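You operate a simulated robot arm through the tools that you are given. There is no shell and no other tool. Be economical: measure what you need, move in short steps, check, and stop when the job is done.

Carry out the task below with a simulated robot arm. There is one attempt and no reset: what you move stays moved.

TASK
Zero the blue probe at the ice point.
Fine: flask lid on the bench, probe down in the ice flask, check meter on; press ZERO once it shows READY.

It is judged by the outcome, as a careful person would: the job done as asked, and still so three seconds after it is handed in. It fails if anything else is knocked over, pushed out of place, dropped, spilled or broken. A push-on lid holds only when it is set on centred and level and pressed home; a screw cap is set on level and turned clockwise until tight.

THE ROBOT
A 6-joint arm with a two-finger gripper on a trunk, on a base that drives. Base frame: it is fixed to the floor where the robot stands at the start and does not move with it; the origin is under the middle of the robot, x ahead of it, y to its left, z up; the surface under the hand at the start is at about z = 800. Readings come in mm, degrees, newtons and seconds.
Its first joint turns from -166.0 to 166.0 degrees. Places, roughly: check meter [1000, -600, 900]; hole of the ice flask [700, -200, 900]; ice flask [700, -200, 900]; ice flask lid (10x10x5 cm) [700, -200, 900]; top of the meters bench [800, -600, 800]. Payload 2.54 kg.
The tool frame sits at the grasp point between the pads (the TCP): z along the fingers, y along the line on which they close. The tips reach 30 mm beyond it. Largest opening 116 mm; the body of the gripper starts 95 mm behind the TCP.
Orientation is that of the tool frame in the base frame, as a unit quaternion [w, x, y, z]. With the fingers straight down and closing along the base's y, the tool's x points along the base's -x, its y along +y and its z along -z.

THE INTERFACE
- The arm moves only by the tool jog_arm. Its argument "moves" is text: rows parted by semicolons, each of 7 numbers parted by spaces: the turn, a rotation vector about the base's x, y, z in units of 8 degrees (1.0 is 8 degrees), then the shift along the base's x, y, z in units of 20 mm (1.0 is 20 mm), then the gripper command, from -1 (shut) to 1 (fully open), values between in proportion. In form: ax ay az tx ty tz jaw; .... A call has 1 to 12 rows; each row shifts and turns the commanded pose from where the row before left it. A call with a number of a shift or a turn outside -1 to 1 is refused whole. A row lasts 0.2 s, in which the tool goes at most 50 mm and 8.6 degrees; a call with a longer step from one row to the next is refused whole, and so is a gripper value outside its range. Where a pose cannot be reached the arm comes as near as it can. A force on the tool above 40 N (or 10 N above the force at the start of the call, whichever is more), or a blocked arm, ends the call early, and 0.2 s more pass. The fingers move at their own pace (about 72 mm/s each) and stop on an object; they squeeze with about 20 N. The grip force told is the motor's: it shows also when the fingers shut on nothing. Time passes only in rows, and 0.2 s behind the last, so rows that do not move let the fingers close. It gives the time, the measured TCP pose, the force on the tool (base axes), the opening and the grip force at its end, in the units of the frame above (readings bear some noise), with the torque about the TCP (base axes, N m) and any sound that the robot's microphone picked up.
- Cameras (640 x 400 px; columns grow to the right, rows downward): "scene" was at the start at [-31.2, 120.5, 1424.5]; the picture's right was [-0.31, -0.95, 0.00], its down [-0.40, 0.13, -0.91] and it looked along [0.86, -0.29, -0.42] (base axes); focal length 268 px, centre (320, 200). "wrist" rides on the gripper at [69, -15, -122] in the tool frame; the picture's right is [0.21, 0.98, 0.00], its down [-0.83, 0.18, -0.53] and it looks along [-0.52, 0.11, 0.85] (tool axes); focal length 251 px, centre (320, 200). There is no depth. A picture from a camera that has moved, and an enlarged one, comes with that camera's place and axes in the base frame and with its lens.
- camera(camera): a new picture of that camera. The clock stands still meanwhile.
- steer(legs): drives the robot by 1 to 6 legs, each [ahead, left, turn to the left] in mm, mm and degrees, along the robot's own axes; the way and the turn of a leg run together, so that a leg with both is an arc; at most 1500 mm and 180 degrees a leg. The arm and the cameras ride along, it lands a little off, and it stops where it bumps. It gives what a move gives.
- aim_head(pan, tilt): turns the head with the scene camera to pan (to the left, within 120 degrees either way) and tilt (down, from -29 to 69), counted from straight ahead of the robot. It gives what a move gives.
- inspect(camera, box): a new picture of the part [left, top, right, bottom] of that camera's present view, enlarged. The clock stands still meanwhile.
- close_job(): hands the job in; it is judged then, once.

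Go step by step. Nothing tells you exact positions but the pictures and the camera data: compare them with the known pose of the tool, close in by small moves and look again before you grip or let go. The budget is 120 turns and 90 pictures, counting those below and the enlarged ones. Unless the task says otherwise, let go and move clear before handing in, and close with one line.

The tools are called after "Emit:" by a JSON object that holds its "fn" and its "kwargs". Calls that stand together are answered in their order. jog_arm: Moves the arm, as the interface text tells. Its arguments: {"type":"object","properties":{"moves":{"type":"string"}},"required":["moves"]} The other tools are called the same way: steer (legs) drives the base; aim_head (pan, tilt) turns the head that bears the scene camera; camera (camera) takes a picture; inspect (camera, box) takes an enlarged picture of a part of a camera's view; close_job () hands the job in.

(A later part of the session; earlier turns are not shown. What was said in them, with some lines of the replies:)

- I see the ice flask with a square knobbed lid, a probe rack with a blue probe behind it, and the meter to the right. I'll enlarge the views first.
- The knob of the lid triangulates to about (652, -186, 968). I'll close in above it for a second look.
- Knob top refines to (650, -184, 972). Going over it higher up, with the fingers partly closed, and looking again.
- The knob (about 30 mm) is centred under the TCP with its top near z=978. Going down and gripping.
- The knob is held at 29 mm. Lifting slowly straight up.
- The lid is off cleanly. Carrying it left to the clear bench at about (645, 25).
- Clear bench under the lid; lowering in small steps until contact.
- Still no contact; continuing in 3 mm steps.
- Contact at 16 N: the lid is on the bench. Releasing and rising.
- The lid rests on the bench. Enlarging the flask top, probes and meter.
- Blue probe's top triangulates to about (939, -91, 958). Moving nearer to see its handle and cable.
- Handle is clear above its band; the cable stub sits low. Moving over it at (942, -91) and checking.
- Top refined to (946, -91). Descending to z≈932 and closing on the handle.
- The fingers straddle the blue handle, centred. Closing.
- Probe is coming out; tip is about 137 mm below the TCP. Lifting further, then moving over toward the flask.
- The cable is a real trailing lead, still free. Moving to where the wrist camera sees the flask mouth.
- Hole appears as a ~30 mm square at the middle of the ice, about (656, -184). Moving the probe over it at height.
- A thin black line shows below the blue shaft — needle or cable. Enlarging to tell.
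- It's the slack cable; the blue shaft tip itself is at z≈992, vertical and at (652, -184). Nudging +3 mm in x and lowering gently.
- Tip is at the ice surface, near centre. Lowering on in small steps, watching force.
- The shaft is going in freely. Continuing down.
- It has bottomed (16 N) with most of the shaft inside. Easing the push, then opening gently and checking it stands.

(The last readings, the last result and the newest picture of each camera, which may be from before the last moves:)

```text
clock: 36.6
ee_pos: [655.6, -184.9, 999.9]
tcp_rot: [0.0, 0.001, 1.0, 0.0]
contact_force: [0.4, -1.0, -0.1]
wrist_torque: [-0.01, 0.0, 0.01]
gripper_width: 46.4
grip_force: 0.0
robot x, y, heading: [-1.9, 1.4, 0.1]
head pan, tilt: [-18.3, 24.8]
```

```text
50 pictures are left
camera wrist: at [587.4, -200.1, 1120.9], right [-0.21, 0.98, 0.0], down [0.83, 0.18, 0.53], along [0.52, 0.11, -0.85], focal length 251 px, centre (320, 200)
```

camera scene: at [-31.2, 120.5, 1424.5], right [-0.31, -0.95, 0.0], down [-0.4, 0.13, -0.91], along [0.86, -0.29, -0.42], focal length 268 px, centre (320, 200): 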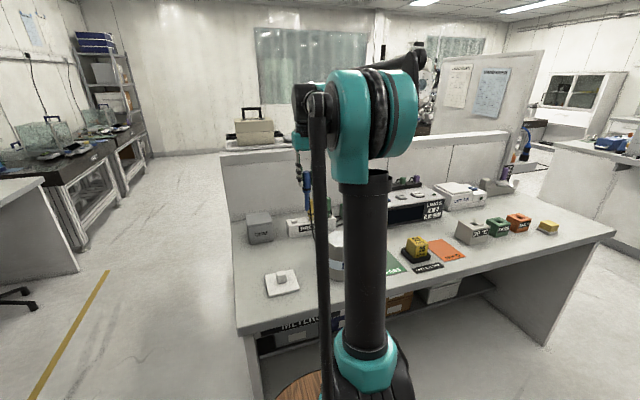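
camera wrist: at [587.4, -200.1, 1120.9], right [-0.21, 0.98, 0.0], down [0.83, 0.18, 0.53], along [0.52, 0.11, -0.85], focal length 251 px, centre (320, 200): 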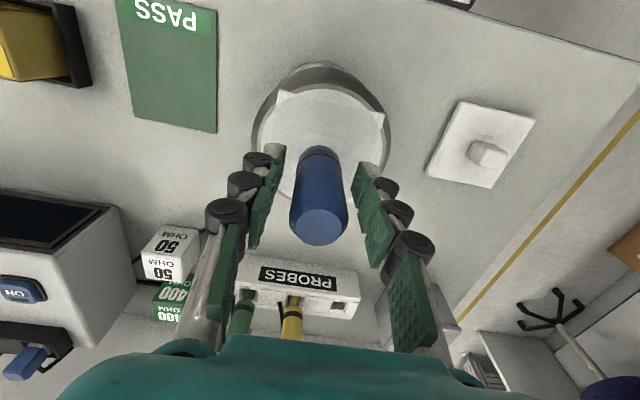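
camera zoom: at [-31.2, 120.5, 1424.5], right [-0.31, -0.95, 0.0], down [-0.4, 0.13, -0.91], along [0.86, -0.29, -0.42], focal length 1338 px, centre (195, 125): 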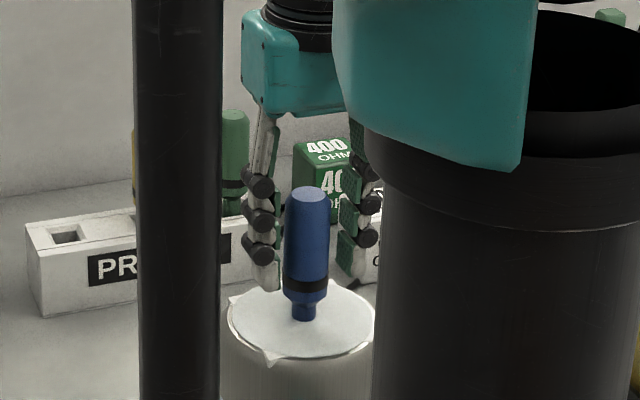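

The probe stands on its own. Rising straight up and heading toward the meter for a look.

Emit:
{"fn": "jog_arm", "kwargs": {"moves": "0 0 0 0 0 0.8 0;0 0 0 0 0 1 0;0 0 0 0 0 1 0;0 0 0 0 0 1 0;0 0 0 0 0 1 0;0 0 0 0 0 1 0;0 0 0 0 0 1 0;0 0 0 0 0 1 0;0 0 0 0 -0.5 0.5 0;0 0 0 0 -1 0.5 -1;0 0 0 0 -1 0 -1;0 0 0 0 -1 0 -1"}}

Emit:
{"fn": "jog_arm", "kwargs": {"moves": "0 0 0 0 -1 0 -1;0 0 0 0 -1 0 -1;0 0 0 0 -1 0 -1;0 0 0 0.3 -1 0 -1;0 0 0 0.3 -1 0 -1;0 0 0 0.3 -1 0 -1;0 0 0 0.3 -1 0 -1;0 0 0 0.3 -1 0 -1;0 0 0 0.3 -1 0 -1;0 0 0 0 -1 0 -1;0 0 0 0 0 0 -1"}}

Emit:
{"fn": "camera", "kwargs": {"camera": "wrist"}}

Emit:
{"fn": "camera", "kwargs": {"camera": "scene"}}

```text
clock: 39.2
ee_pos: [655.7, -254.6, 1172.8]
tcp_rot: [0.0, 0.0, 1.0, 0.0]
contact_force: [-0.8, 0.6, -0.1]
wrist_torque: [0.02, 0.01, 0.02]
gripper_width: 0.0
grip_force: 19.5
robot x, y, heading: [-0.6, 3.4, 0.2]
head pan, tilt: [-18.3, 24.8]
```

```text
clock: 41.6
ee_pos: [690.2, -456.4, 1173.8]
tcp_rot: [0.0, 0.001, 1.0, 0.0]
contact_force: [-0.3, 0.8, 0.1]
wrist_torque: [-0.01, 0.0, 0.01]
gripper_width: 0.1
grip_force: 20.0
robot x, y, heading: [-1.6, -3.8, 0.4]
head pan, tilt: [-18.3, 24.8]
```

```text
49 pictures are left
camera wrist: at [622.0, -471.2, 1296.3], right [-0.21, 0.98, 0.0], down [0.83, 0.18, 0.53], along [0.52, 0.11, -0.85], focal length 251 px, centre (320, 200)
```

wrist: 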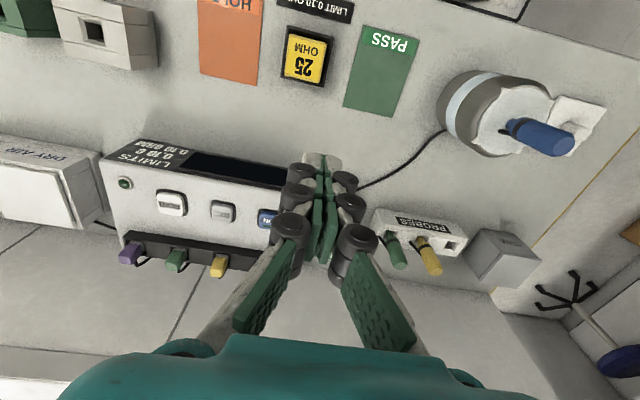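

```text
48 pictures are left
camera scene: at [-31.2, 120.4, 1424.5], right [-0.31, -0.95, 0.0], down [-0.4, 0.13, -0.91], along [0.86, -0.29, -0.42], focal length 268 px, centre (320, 200)
```

scene: 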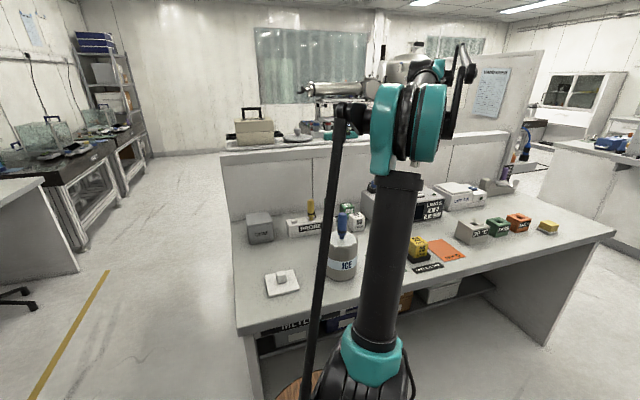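

The probe stays in the flask. Enlarging the meter panel.

Emit:
{"fn": "inspect", "kwargs": {"camera": "wrist", "box": [90, 120, 310, 290]}}

Emit:
{"fn": "inspect", "kwargs": {"camera": "scene", "box": [300, 160, 480, 300]}}

```text
2.35 times, centred on (200, 205) of wrist
camera zoom: at [622.0, -471.2, 1296.3], right [-0.21, 0.98, 0.0], down [0.83, 0.18, 0.53], along [0.52, 0.11, -0.85], focal length 592 px, centre (602, 188)
```

zoom: 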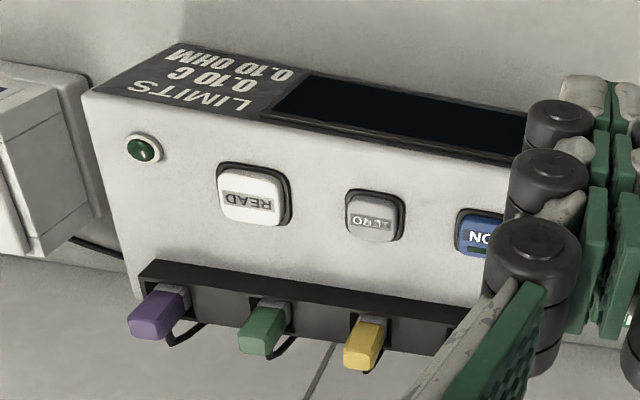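

```text
2.86 times, centred on (390, 230) of scene
camera zoom: at [-31.2, 120.4, 1424.5], right [-0.31, -0.95, 0.0], down [-0.4, 0.13, -0.91], along [0.86, -0.29, -0.42], focal length 765 px, centre (120, 114)
```

zoom: 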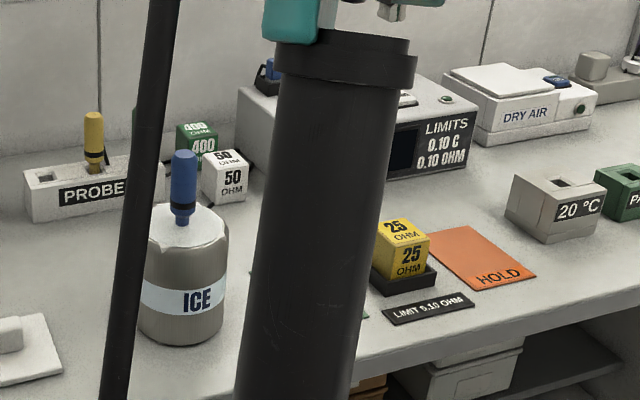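

Panel: READ, ZERO, ON; ON ≈ (914, -505, 919), ZERO ≈ (914, -589, 919) — out of reach from here. Checking the floor to the right before driving sideways.

Emit:
{"fn": "aim_head", "kwargs": {"pan": -75, "tilt": 45}}

Emit:
{"fn": "camera", "kwargs": {"camera": "scene"}}

```text
clock: 42.9
ee_pos: [691.3, -455.3, 1174.8]
tcp_rot: [0.0, -0.001, 1.0, 0.001]
contact_force: [0.9, 0.3, 0.6]
wrist_torque: [0.01, 0.03, 0.0]
gripper_width: 0.0
grip_force: 20.0
robot x, y, heading: [-0.9, 0.7, 0.2]
head pan, tilt: [-75.0, 45.0]
```

```text
45 pictures are left
camera scene: at [-97.6, 70.8, 1393.6], right [-0.97, -0.26, 0.0], down [-0.18, 0.68, -0.71], along [0.18, -0.68, -0.71], focal length 268 px, centre (320, 200)
```

scene: 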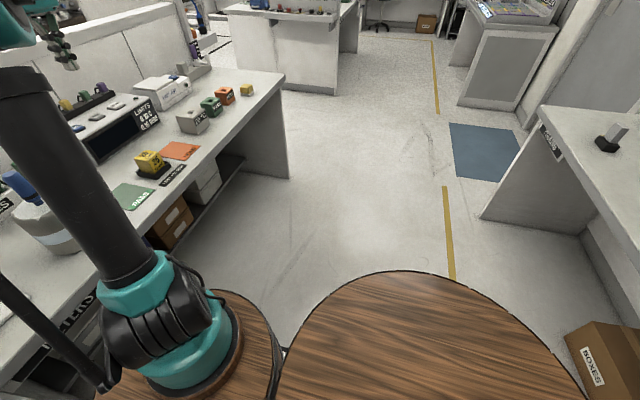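

The floor to the right is clear (the wooden deck is the robot itself). Driving 350 mm to the right, parallel to the bench.

Emit:
{"fn": "steer", "kwargs": {"legs": [[0, -350, 0]]}}

Emit:
{"fn": "aim_head", "kwargs": {"pan": -5, "tilt": 25}}

Emit:
{"fn": "camera", "kwargs": {"camera": "scene"}}

Emit:
{"fn": "camera", "kwargs": {"camera": "wrist"}}

```text
clock: 45.1
ee_pos: [689.0, -811.6, 1174.7]
tcp_rot: [0.0, 0.002, 1.0, 0.0]
contact_force: [-1.0, 0.9, 0.0]
wrist_torque: [0.01, 0.0, 0.04]
gripper_width: 0.2
grip_force: 20.0
robot x, y, heading: [-1.2, -355.6, -0.0]
head pan, tilt: [-75.0, 45.0]
```

```text
clock: 46.5
ee_pos: [688.4, -811.6, 1174.3]
tcp_rot: [0.0, 0.001, 1.0, -0.001]
contact_force: [0.4, 0.2, -0.8]
wrist_torque: [0.0, -0.02, 0.02]
gripper_width: 0.2
grip_force: 20.0
robot x, y, heading: [-2.4, -354.9, -0.0]
head pan, tilt: [-5.0, 25.0]
```

```text
44 pictures are left
camera scene: at [-27.0, -211.1, 1424.1], right [-0.09, -1.0, 0.0], down [-0.42, 0.04, -0.91], along [0.9, -0.08, -0.42], focal length 268 px, centre (320, 200)
```

scene: 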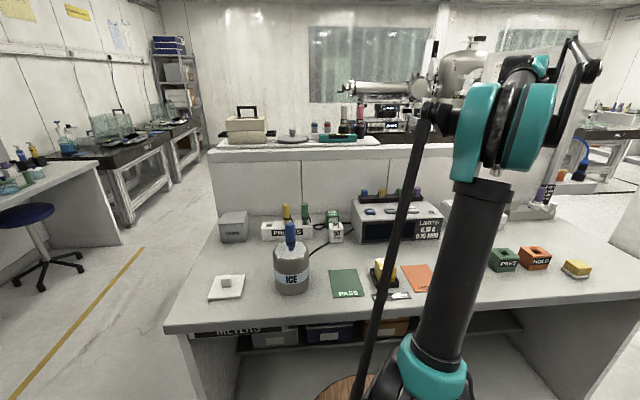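

```text
43 pictures are left
camera wrist: at [619.3, -826.1, 1296.2], right [-0.21, 0.98, 0.0], down [0.83, 0.18, 0.53], along [0.52, 0.11, -0.85], focal length 251 px, centre (320, 200)
```

wrist: 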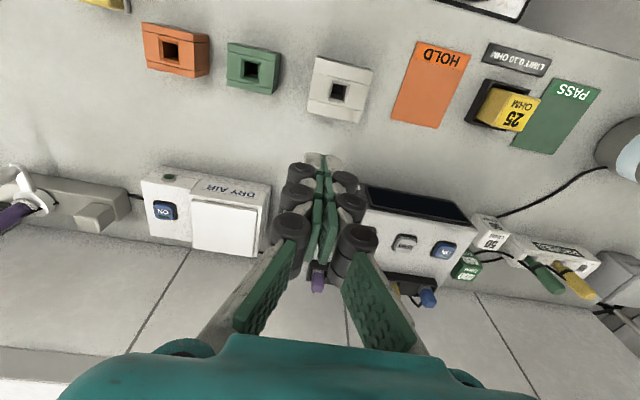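

Both estimates agree: ON (913, -505, ~919), ZERO (912, -592, ~919). Moving the closed fingers over ON.

Emit:
{"fn": "jog_arm", "kwargs": {"moves": "0 0 0 0.67 0.956 -0.3 -1;0 0 0 0.67 0.956 -0.3 -1;0 0 0 0.67 0.956 -0.3 -1;0 0 0 0.67 0.956 -0.3 -1;0 0 0 0.67 0.956 -0.3 -1;0 0 0 0.67 0.956 -0.3 -1;0 0 0 0.67 0.956 -0.3 -1;0 0 0 0.67 0.956 -0.3 -1;0 0 0 0.67 0.956 -0.3 -1;0 0 0 0.67 0.956 -0.3 -1;0 0 0 0.67 0.956 -0.3 -1;0 0 0 0.67 0.956 -0.3 -1"}}

Emit:
{"fn": "jog_arm", "kwargs": {"moves": "0 0 0 0.67 0.956 -0.3 -1;0 0 0 0.67 0.956 -0.3 -1;0 0 0 0.67 0.956 -0.3 -1;0 0 0 0.67 0.956 -0.3 -1;0 0 0 0 0 0 -1"}}

Emit:
{"fn": "camera", "kwargs": {"camera": "wrist"}}

Emit:
{"fn": "inspect", "kwargs": {"camera": "scene", "box": [330, 150, 470, 260]}}

```text
clock: 49.1
ee_pos: [849.3, -583.3, 1104.7]
tcp_rot: [0.0, 0.003, 1.0, 0.0]
contact_force: [0.3, -0.5, 0.8]
wrist_torque: [-0.01, -0.03, 0.01]
gripper_width: 0.0
grip_force: 20.4
robot x, y, heading: [4.2, -348.8, -0.4]
head pan, tilt: [-5.0, 25.0]
```

```text
clock: 50.4
ee_pos: [903.6, -506.6, 1079.6]
tcp_rot: [0.0, 0.003, 1.0, -0.001]
contact_force: [1.1, 0.2, -1.1]
wrist_torque: [0.02, 0.04, 0.02]
gripper_width: 0.0
grip_force: 20.2
robot x, y, heading: [-0.8, -349.8, 0.0]
head pan, tilt: [-5.0, 25.0]
```

```text
42 pictures are left
camera wrist: at [834.3, -521.8, 1200.6], right [-0.21, 0.98, 0.0], down [0.83, 0.18, 0.53], along [0.52, 0.11, -0.85], focal length 251 px, centre (320, 200)
```

wrist: 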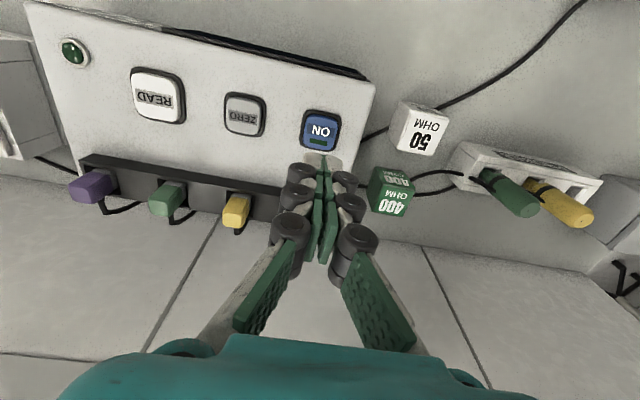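

```text
3.64 times, centred on (400, 205) of scene
camera zoom: at [-27.0, -211.0, 1424.1], right [-0.09, -1.0, 0.0], down [-0.42, 0.04, -0.91], along [0.9, -0.08, -0.42], focal length 973 px, centre (29, 182)
```

zoom: 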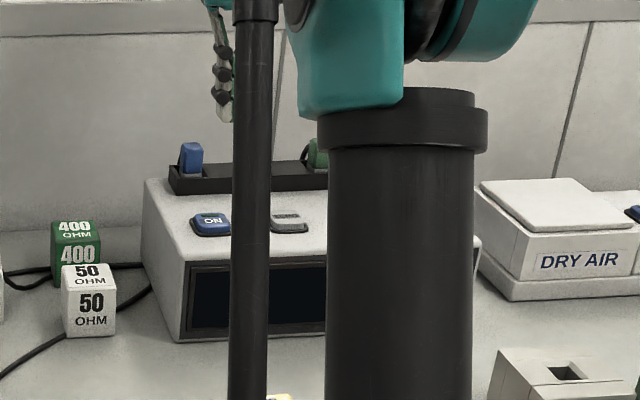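

ON at (915, -505, ~921). Centring and lowering to just above it.

Emit:
{"fn": "jog_arm", "kwargs": {"moves": "0 0 0 0.55 0.08 -0.9 -1;0 0 0 0 0 -0.9 -1;0 0 0 0 0 -0.9 -1;0 0 0 0 0 -0.9 -1;0 0 0 0 0 -0.9 -1;0 0 0 0 0 -0.7 -1;0 0 0 0 0 0 -1"}}

Emit:
{"fn": "camera", "kwargs": {"camera": "wrist"}}

Emit:
{"fn": "inspect", "kwargs": {"camera": "scene", "box": [350, 160, 430, 230]}}

```text
clock: 52.0
ee_pos: [912.8, -506.5, 974.6]
tcp_rot: [0.0, 0.002, 1.0, 0.0]
contact_force: [0.2, 0.1, -0.7]
wrist_torque: [0.0, 0.02, 0.01]
gripper_width: 0.0
grip_force: 20.2
robot x, y, heading: [-1.4, -357.5, -0.3]
head pan, tilt: [-5.0, 25.0]
```

```text
40 pictures are left
camera wrist: at [844.2, -520.6, 1096.5], right [-0.21, 0.98, 0.0], down [0.83, 0.18, 0.53], along [0.52, 0.11, -0.85], focal length 251 px, centre (320, 200)
```

wrist: 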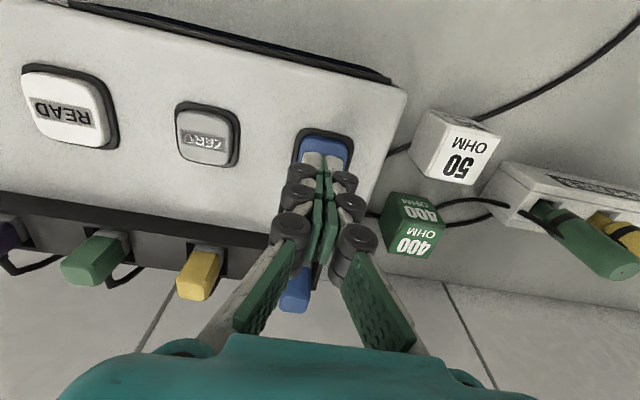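

```text
5.71 times, centred on (390, 195) of scene
camera zoom: at [-27.0, -211.0, 1424.1], right [-0.09, -1.0, 0.0], down [-0.42, 0.04, -0.91], along [0.9, -0.08, -0.42], focal length 1530 px, centre (-80, 229)
```

zoom: 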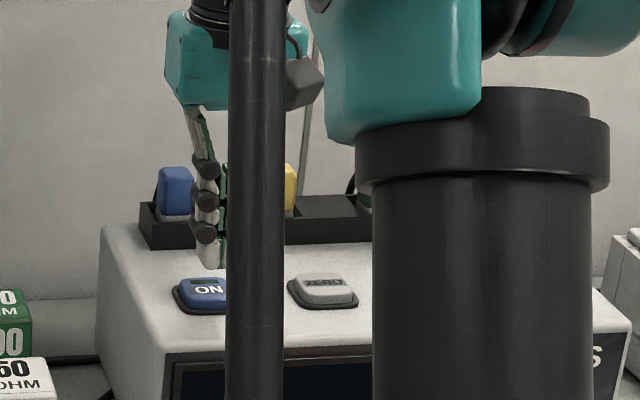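

Button centre refines to about (920, -503). Shifting 7 mm forward and pressing in small steps.

Emit:
{"fn": "jog_arm", "kwargs": {"moves": "0 0 0 0.35 0.18 -0.3 -1;0 0 0 0 0 -0.3 -1;0 0 0 0 0 -0.2 -1;0 0 0 0 0 -0.15 -1;0 0 0 0 0 0 -1"}}

```text
clock: 53.1
ee_pos: [921.2, -501.0, 956.9]
tcp_rot: [0.001, 0.002, 1.0, 0.0]
contact_force: [-0.6, 0.2, 0.2]
wrist_torque: [0.01, -0.02, -0.01]
gripper_width: 0.0
grip_force: 20.0
robot x, y, heading: [-2.0, -348.7, -0.4]
head pan, tilt: [-5.0, 25.0]
```

Emit:
{"fn": "jog_arm", "kwargs": {"moves": "0 0 0 0 0 -0.15 -1;0 0 0 0 0 -0.15 -1;0 0 0 0 0 0 -1"}}

Emit:
{"fn": "inspect", "kwargs": {"camera": "scene", "box": [350, 160, 430, 230]}}

```text
clock: 54.0
ee_pos: [920.1, -500.3, 948.7]
tcp_rot: [0.0, 0.002, 1.0, 0.0]
contact_force: [-1.7, -0.3, 2.4]
wrist_torque: [0.01, 0.03, 0.0]
gripper_width: 6.0
grip_force: 28.6
robot x, y, heading: [0.7, -352.8, -0.1]
head pan, tilt: [-5.0, 25.0]
heard: click
```

```text
5.71 times, centred on (390, 195) of scene
camera zoom: at [-27.2, -211.0, 1424.1], right [-0.09, -1.0, 0.0], down [-0.42, 0.04, -0.91], along [0.9, -0.08, -0.42], focal length 1530 px, centre (-80, 229)
```

zoom: 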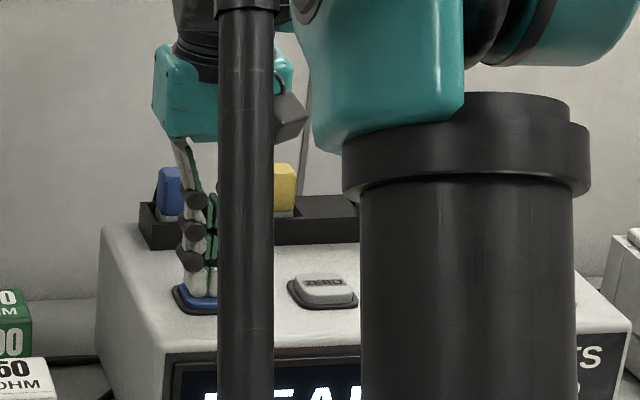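

A click, and the display has lit. Rising and reading it.

Emit:
{"fn": "jog_arm", "kwargs": {"moves": "0 0 0 0 0 0.5 -1;0 0 0 0 0 1 -1;0 0 0 0 0 1 -1;0 0 0 0 0 1 -1;0 0 0 0 0 0 -1"}}

Emit:
{"fn": "camera", "kwargs": {"camera": "scene"}}

Emit:
{"fn": "inspect", "kwargs": {"camera": "scene", "box": [340, 170, 460, 260]}}

Emit:
{"fn": "camera", "kwargs": {"camera": "wrist"}}

```text
clock: 55.1
ee_pos: [921.4, -501.3, 1019.5]
tcp_rot: [0.0, 0.001, 1.0, 0.001]
contact_force: [0.2, 0.4, 0.1]
wrist_torque: [-0.01, -0.02, 0.01]
gripper_width: 0.0
grip_force: 28.9
robot x, y, heading: [-3.1, -351.8, -0.1]
head pan, tilt: [-5.0, 25.0]
```

```text
37 pictures are left
camera scene: at [-27.0, -211.0, 1424.1], right [-0.09, -1.0, 0.0], down [-0.42, 0.04, -0.91], along [0.9, -0.08, -0.42], focal length 268 px, centre (320, 200)
```

scene: 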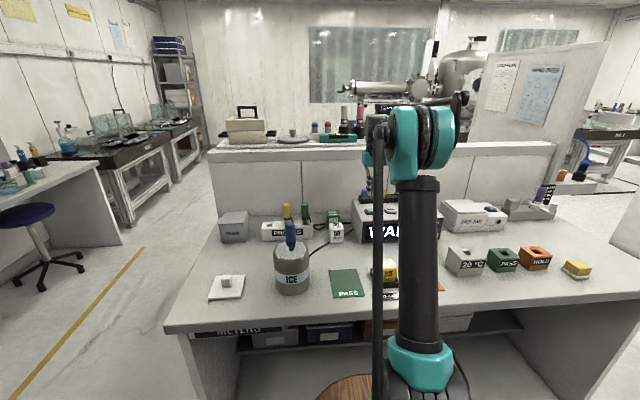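

```text
4.44 times, centred on (400, 215) of scene
camera zoom: at [-27.0, -211.0, 1424.1], right [-0.09, -1.0, 0.0], down [-0.42, 0.04, -0.91], along [0.9, -0.08, -0.42], focal length 1190 px, centre (-36, 133)
```

zoom: 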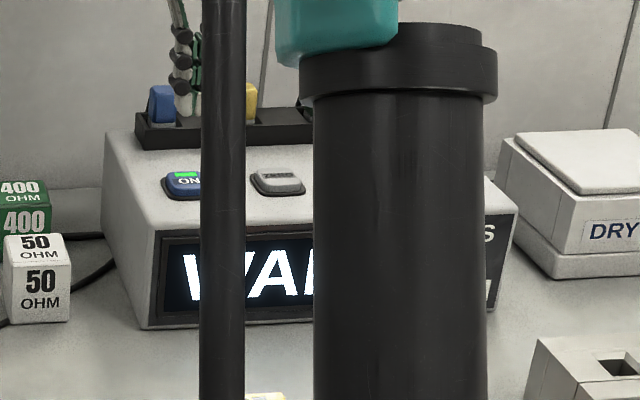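

```text
35 pictures are left
camera wrist: at [852.6, -514.7, 1141.1], right [-0.21, 0.98, 0.0], down [0.83, 0.18, 0.53], along [0.52, 0.11, -0.85], focal length 251 px, centre (320, 200)
```

wrist: 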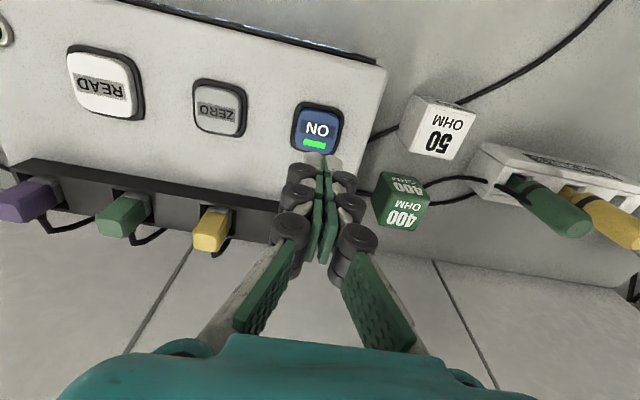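

Indicator lit; display says "WA…" (warming/wait). Moving over ZERO and waiting.

Emit:
{"fn": "jog_arm", "kwargs": {"moves": "0 0 0 -0.03 -0.86 0 -1;0 0 0 -0.03 -0.86 0 -1;0 0 0 -0.03 -0.86 0 -1;0 0 0 -0.03 -0.86 0 -1;0 0 0 -0.03 -0.86 0 -1;0 0 0 0 0 -0.7 -1;0 0 0 0 0 -0.7 -1;0 0 0 0 0 0 -1;0 0 0 0 0 0 -1;0 0 0 0 0 0 -1;0 0 0 0 0 0 -1;0 0 0 0 0 0 -1"}}

Emit:
{"fn": "inspect", "kwargs": {"camera": "scene", "box": [340, 170, 460, 260]}}

Emit:
{"fn": "camera", "kwargs": {"camera": "wrist"}}

```text
clock: 57.8
ee_pos: [918.4, -586.1, 989.2]
tcp_rot: [0.0, 0.001, 1.0, 0.0]
contact_force: [0.0, -0.6, 0.1]
wrist_torque: [-0.02, -0.02, 0.02]
gripper_width: 0.0
grip_force: 28.5
robot x, y, heading: [0.3, -353.2, -0.2]
head pan, tilt: [-5.0, 25.0]
```

```text
4.44 times, centred on (400, 215) of scene
camera zoom: at [-27.0, -211.0, 1424.1], right [-0.09, -1.0, 0.0], down [-0.42, 0.04, -0.91], along [0.9, -0.08, -0.42], focal length 1190 px, centre (-36, 133)
```

zoom: 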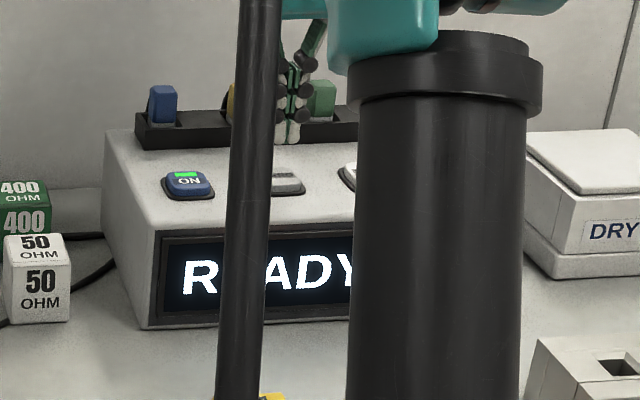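

```text
33 pictures are left
camera wrist: at [848.2, -601.1, 1112.2], right [-0.21, 0.98, 0.0], down [0.83, 0.18, 0.53], along [0.52, 0.11, -0.85], focal length 251 px, centre (320, 200)
```

wrist: 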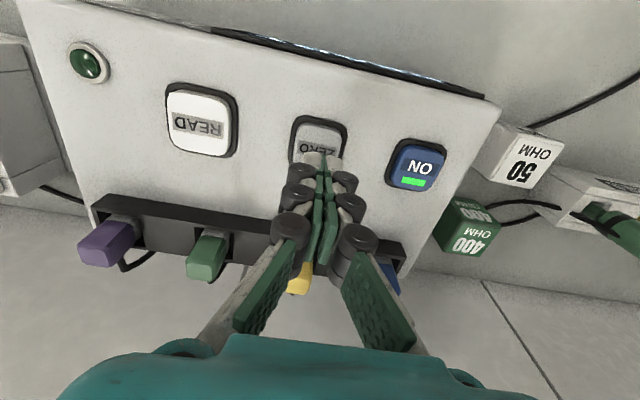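

Display shows READY and the fingers are centred over ZERO. Pressing it in small steps.

Emit:
{"fn": "jog_arm", "kwargs": {"moves": "0 0 0 0 -0.07 -0.6 -1;0 0 0 0 0 -0.5 -1;0 0 0 0 0 -0.3 -1;0 0 0 0 0 -0.2 -1;0 0 0 0 0 0 -1"}}

Emit:
{"fn": "jog_arm", "kwargs": {"moves": "0 0 0 0 0 -0.15 -1;0 0 0 0 0 -0.15 -1;0 0 0 0 0 0 -1"}}

Emit:
{"fn": "inspect", "kwargs": {"camera": "scene", "box": [340, 170, 460, 260]}}

```text
clock: 59.0
ee_pos: [917.4, -588.0, 960.4]
tcp_rot: [-0.001, 0.002, 1.0, -0.001]
contact_force: [0.0, -0.4, -0.1]
wrist_torque: [0.01, 0.01, 0.01]
gripper_width: 0.0
grip_force: 28.3
robot x, y, heading: [1.2, -348.7, -0.3]
head pan, tilt: [-5.0, 25.0]
```

```text
clock: 59.8
ee_pos: [917.2, -588.9, 953.3]
tcp_rot: [-0.001, 0.001, 1.0, 0.0]
contact_force: [-0.8, 0.1, 0.1]
wrist_torque: [0.01, -0.02, 0.01]
gripper_width: 0.0
grip_force: 28.8
robot x, y, heading: [-3.1, -352.6, -0.2]
head pan, tilt: [-5.0, 25.0]
```

```text
4.44 times, centred on (400, 215) of scene
camera zoom: at [-27.0, -211.0, 1424.1], right [-0.09, -1.0, 0.0], down [-0.42, 0.04, -0.91], along [0.9, -0.08, -0.42], focal length 1190 px, centre (-36, 133)
```

zoom: 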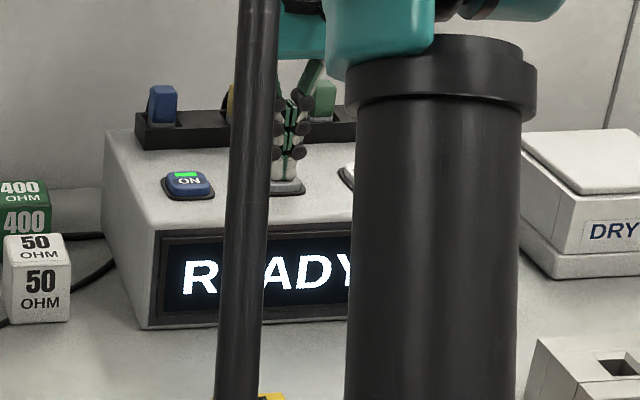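

Not pressed yet; a few more millimetres.

Emit:
{"fn": "jog_arm", "kwargs": {"moves": "0 0 0 0 0 -0.15 -1;0 0 0 0 0 -0.12 -1;0 0 0 0 0 0 -1"}}

Emit:
{"fn": "inspect", "kwargs": {"camera": "scene", "box": [340, 170, 460, 260]}}

```text
clock: 60.5
ee_pos: [917.8, -588.1, 948.0]
tcp_rot: [0.0, 0.002, 1.0, 0.0]
contact_force: [-2.0, -0.3, 2.9]
wrist_torque: [0.04, 0.03, 0.02]
gripper_width: 6.2
grip_force: 28.8
robot x, y, heading: [-0.5, -352.6, -0.2]
head pan, tilt: [-5.0, 25.0]
heard: click
```

```text
4.44 times, centred on (400, 215) of scene
camera zoom: at [-27.2, -211.0, 1424.1], right [-0.09, -1.0, 0.0], down [-0.42, 0.04, -0.91], along [0.9, -0.08, -0.42], focal length 1190 px, centre (-36, 133)
```

zoom: 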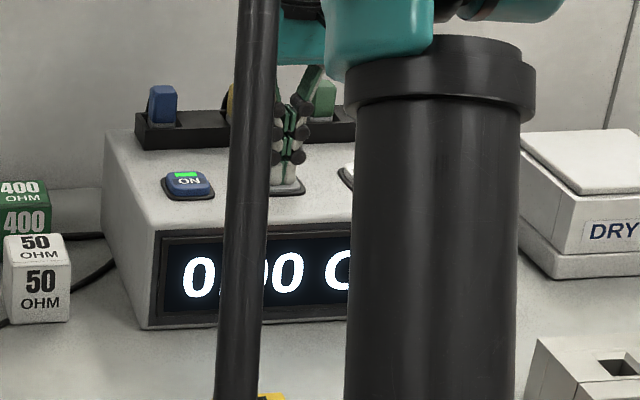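

The display now reads 0.00 C. Rising clear and checking the final state.

Emit:
{"fn": "jog_arm", "kwargs": {"moves": "0 0 0 0 0 0.5 -1;0 0 0 0 0 1 -1;0 0 0 0 0 1 -1;0 0 0 0 0 1 -1;0 0 0 0 0 1 -1;0 0 0 0 0 1 -1;0 0 0 -0.5 -0.5 1 -1;0 0 0 -1 -1 0 -1;0 0 0 -1 -1 0 -1;0 0 0 -1 -1 0 -1;0 0 0 0 0 0 -1"}}

Emit:
{"fn": "camera", "kwargs": {"camera": "scene"}}

Emit:
{"fn": "inspect", "kwargs": {"camera": "scene", "box": [200, 190, 460, 310]}}

```text
clock: 63.0
ee_pos: [847.3, -658.8, 1078.2]
tcp_rot: [0.0, 0.001, 1.0, 0.0]
contact_force: [0.1, 0.5, 0.9]
wrist_torque: [-0.03, 0.0, 0.05]
gripper_width: 0.0
grip_force: 27.8
robot x, y, heading: [0.4, -355.5, -0.2]
head pan, tilt: [-5.0, 25.0]
```

```text
30 pictures are left
camera scene: at [-27.0, -211.0, 1424.1], right [-0.09, -1.0, 0.0], down [-0.42, 0.04, -0.91], along [0.9, -0.08, -0.42], focal length 268 px, centre (320, 200)
```

scene: 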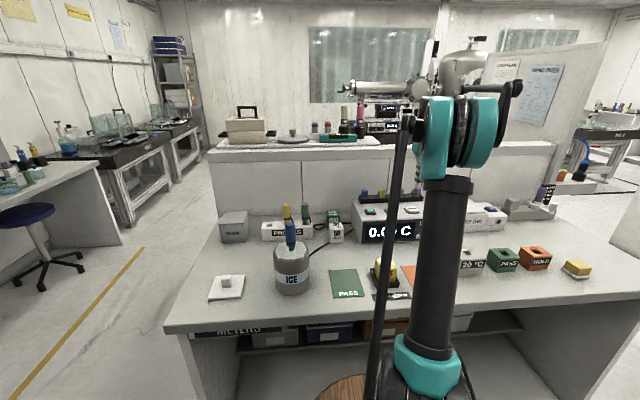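

```text
2.46 times, centred on (330, 250) of scene
camera zoom: at [-27.0, -211.0, 1424.1], right [-0.09, -1.0, 0.0], down [-0.42, 0.04, -0.91], along [0.9, -0.08, -0.42], focal length 659 px, centre (295, 77)
```

zoom: 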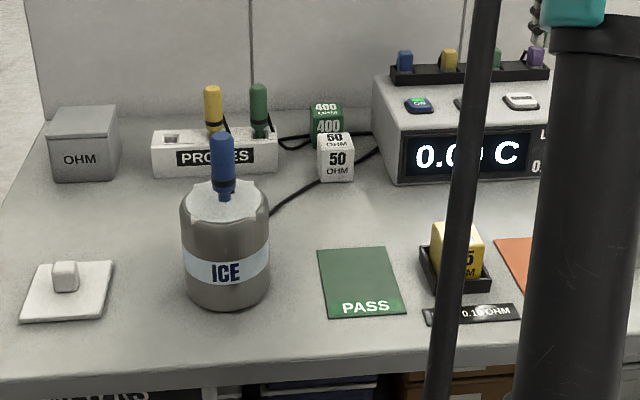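

Everything is in place: the probe stands in the ice flask, the lid is on the bench, the meter is on and reads 0.00 C, and the arm is clear. Handing in.

Emit:
{"fn": "close_job", "kwargs": {}}

```text
The job is handed in.
```

The blue probe is zeroed at the ice point: I pressed ZERO once the meter showed READY, and it now reads 0.00 C, with the probe down in the ice flask and the lid on the bench.
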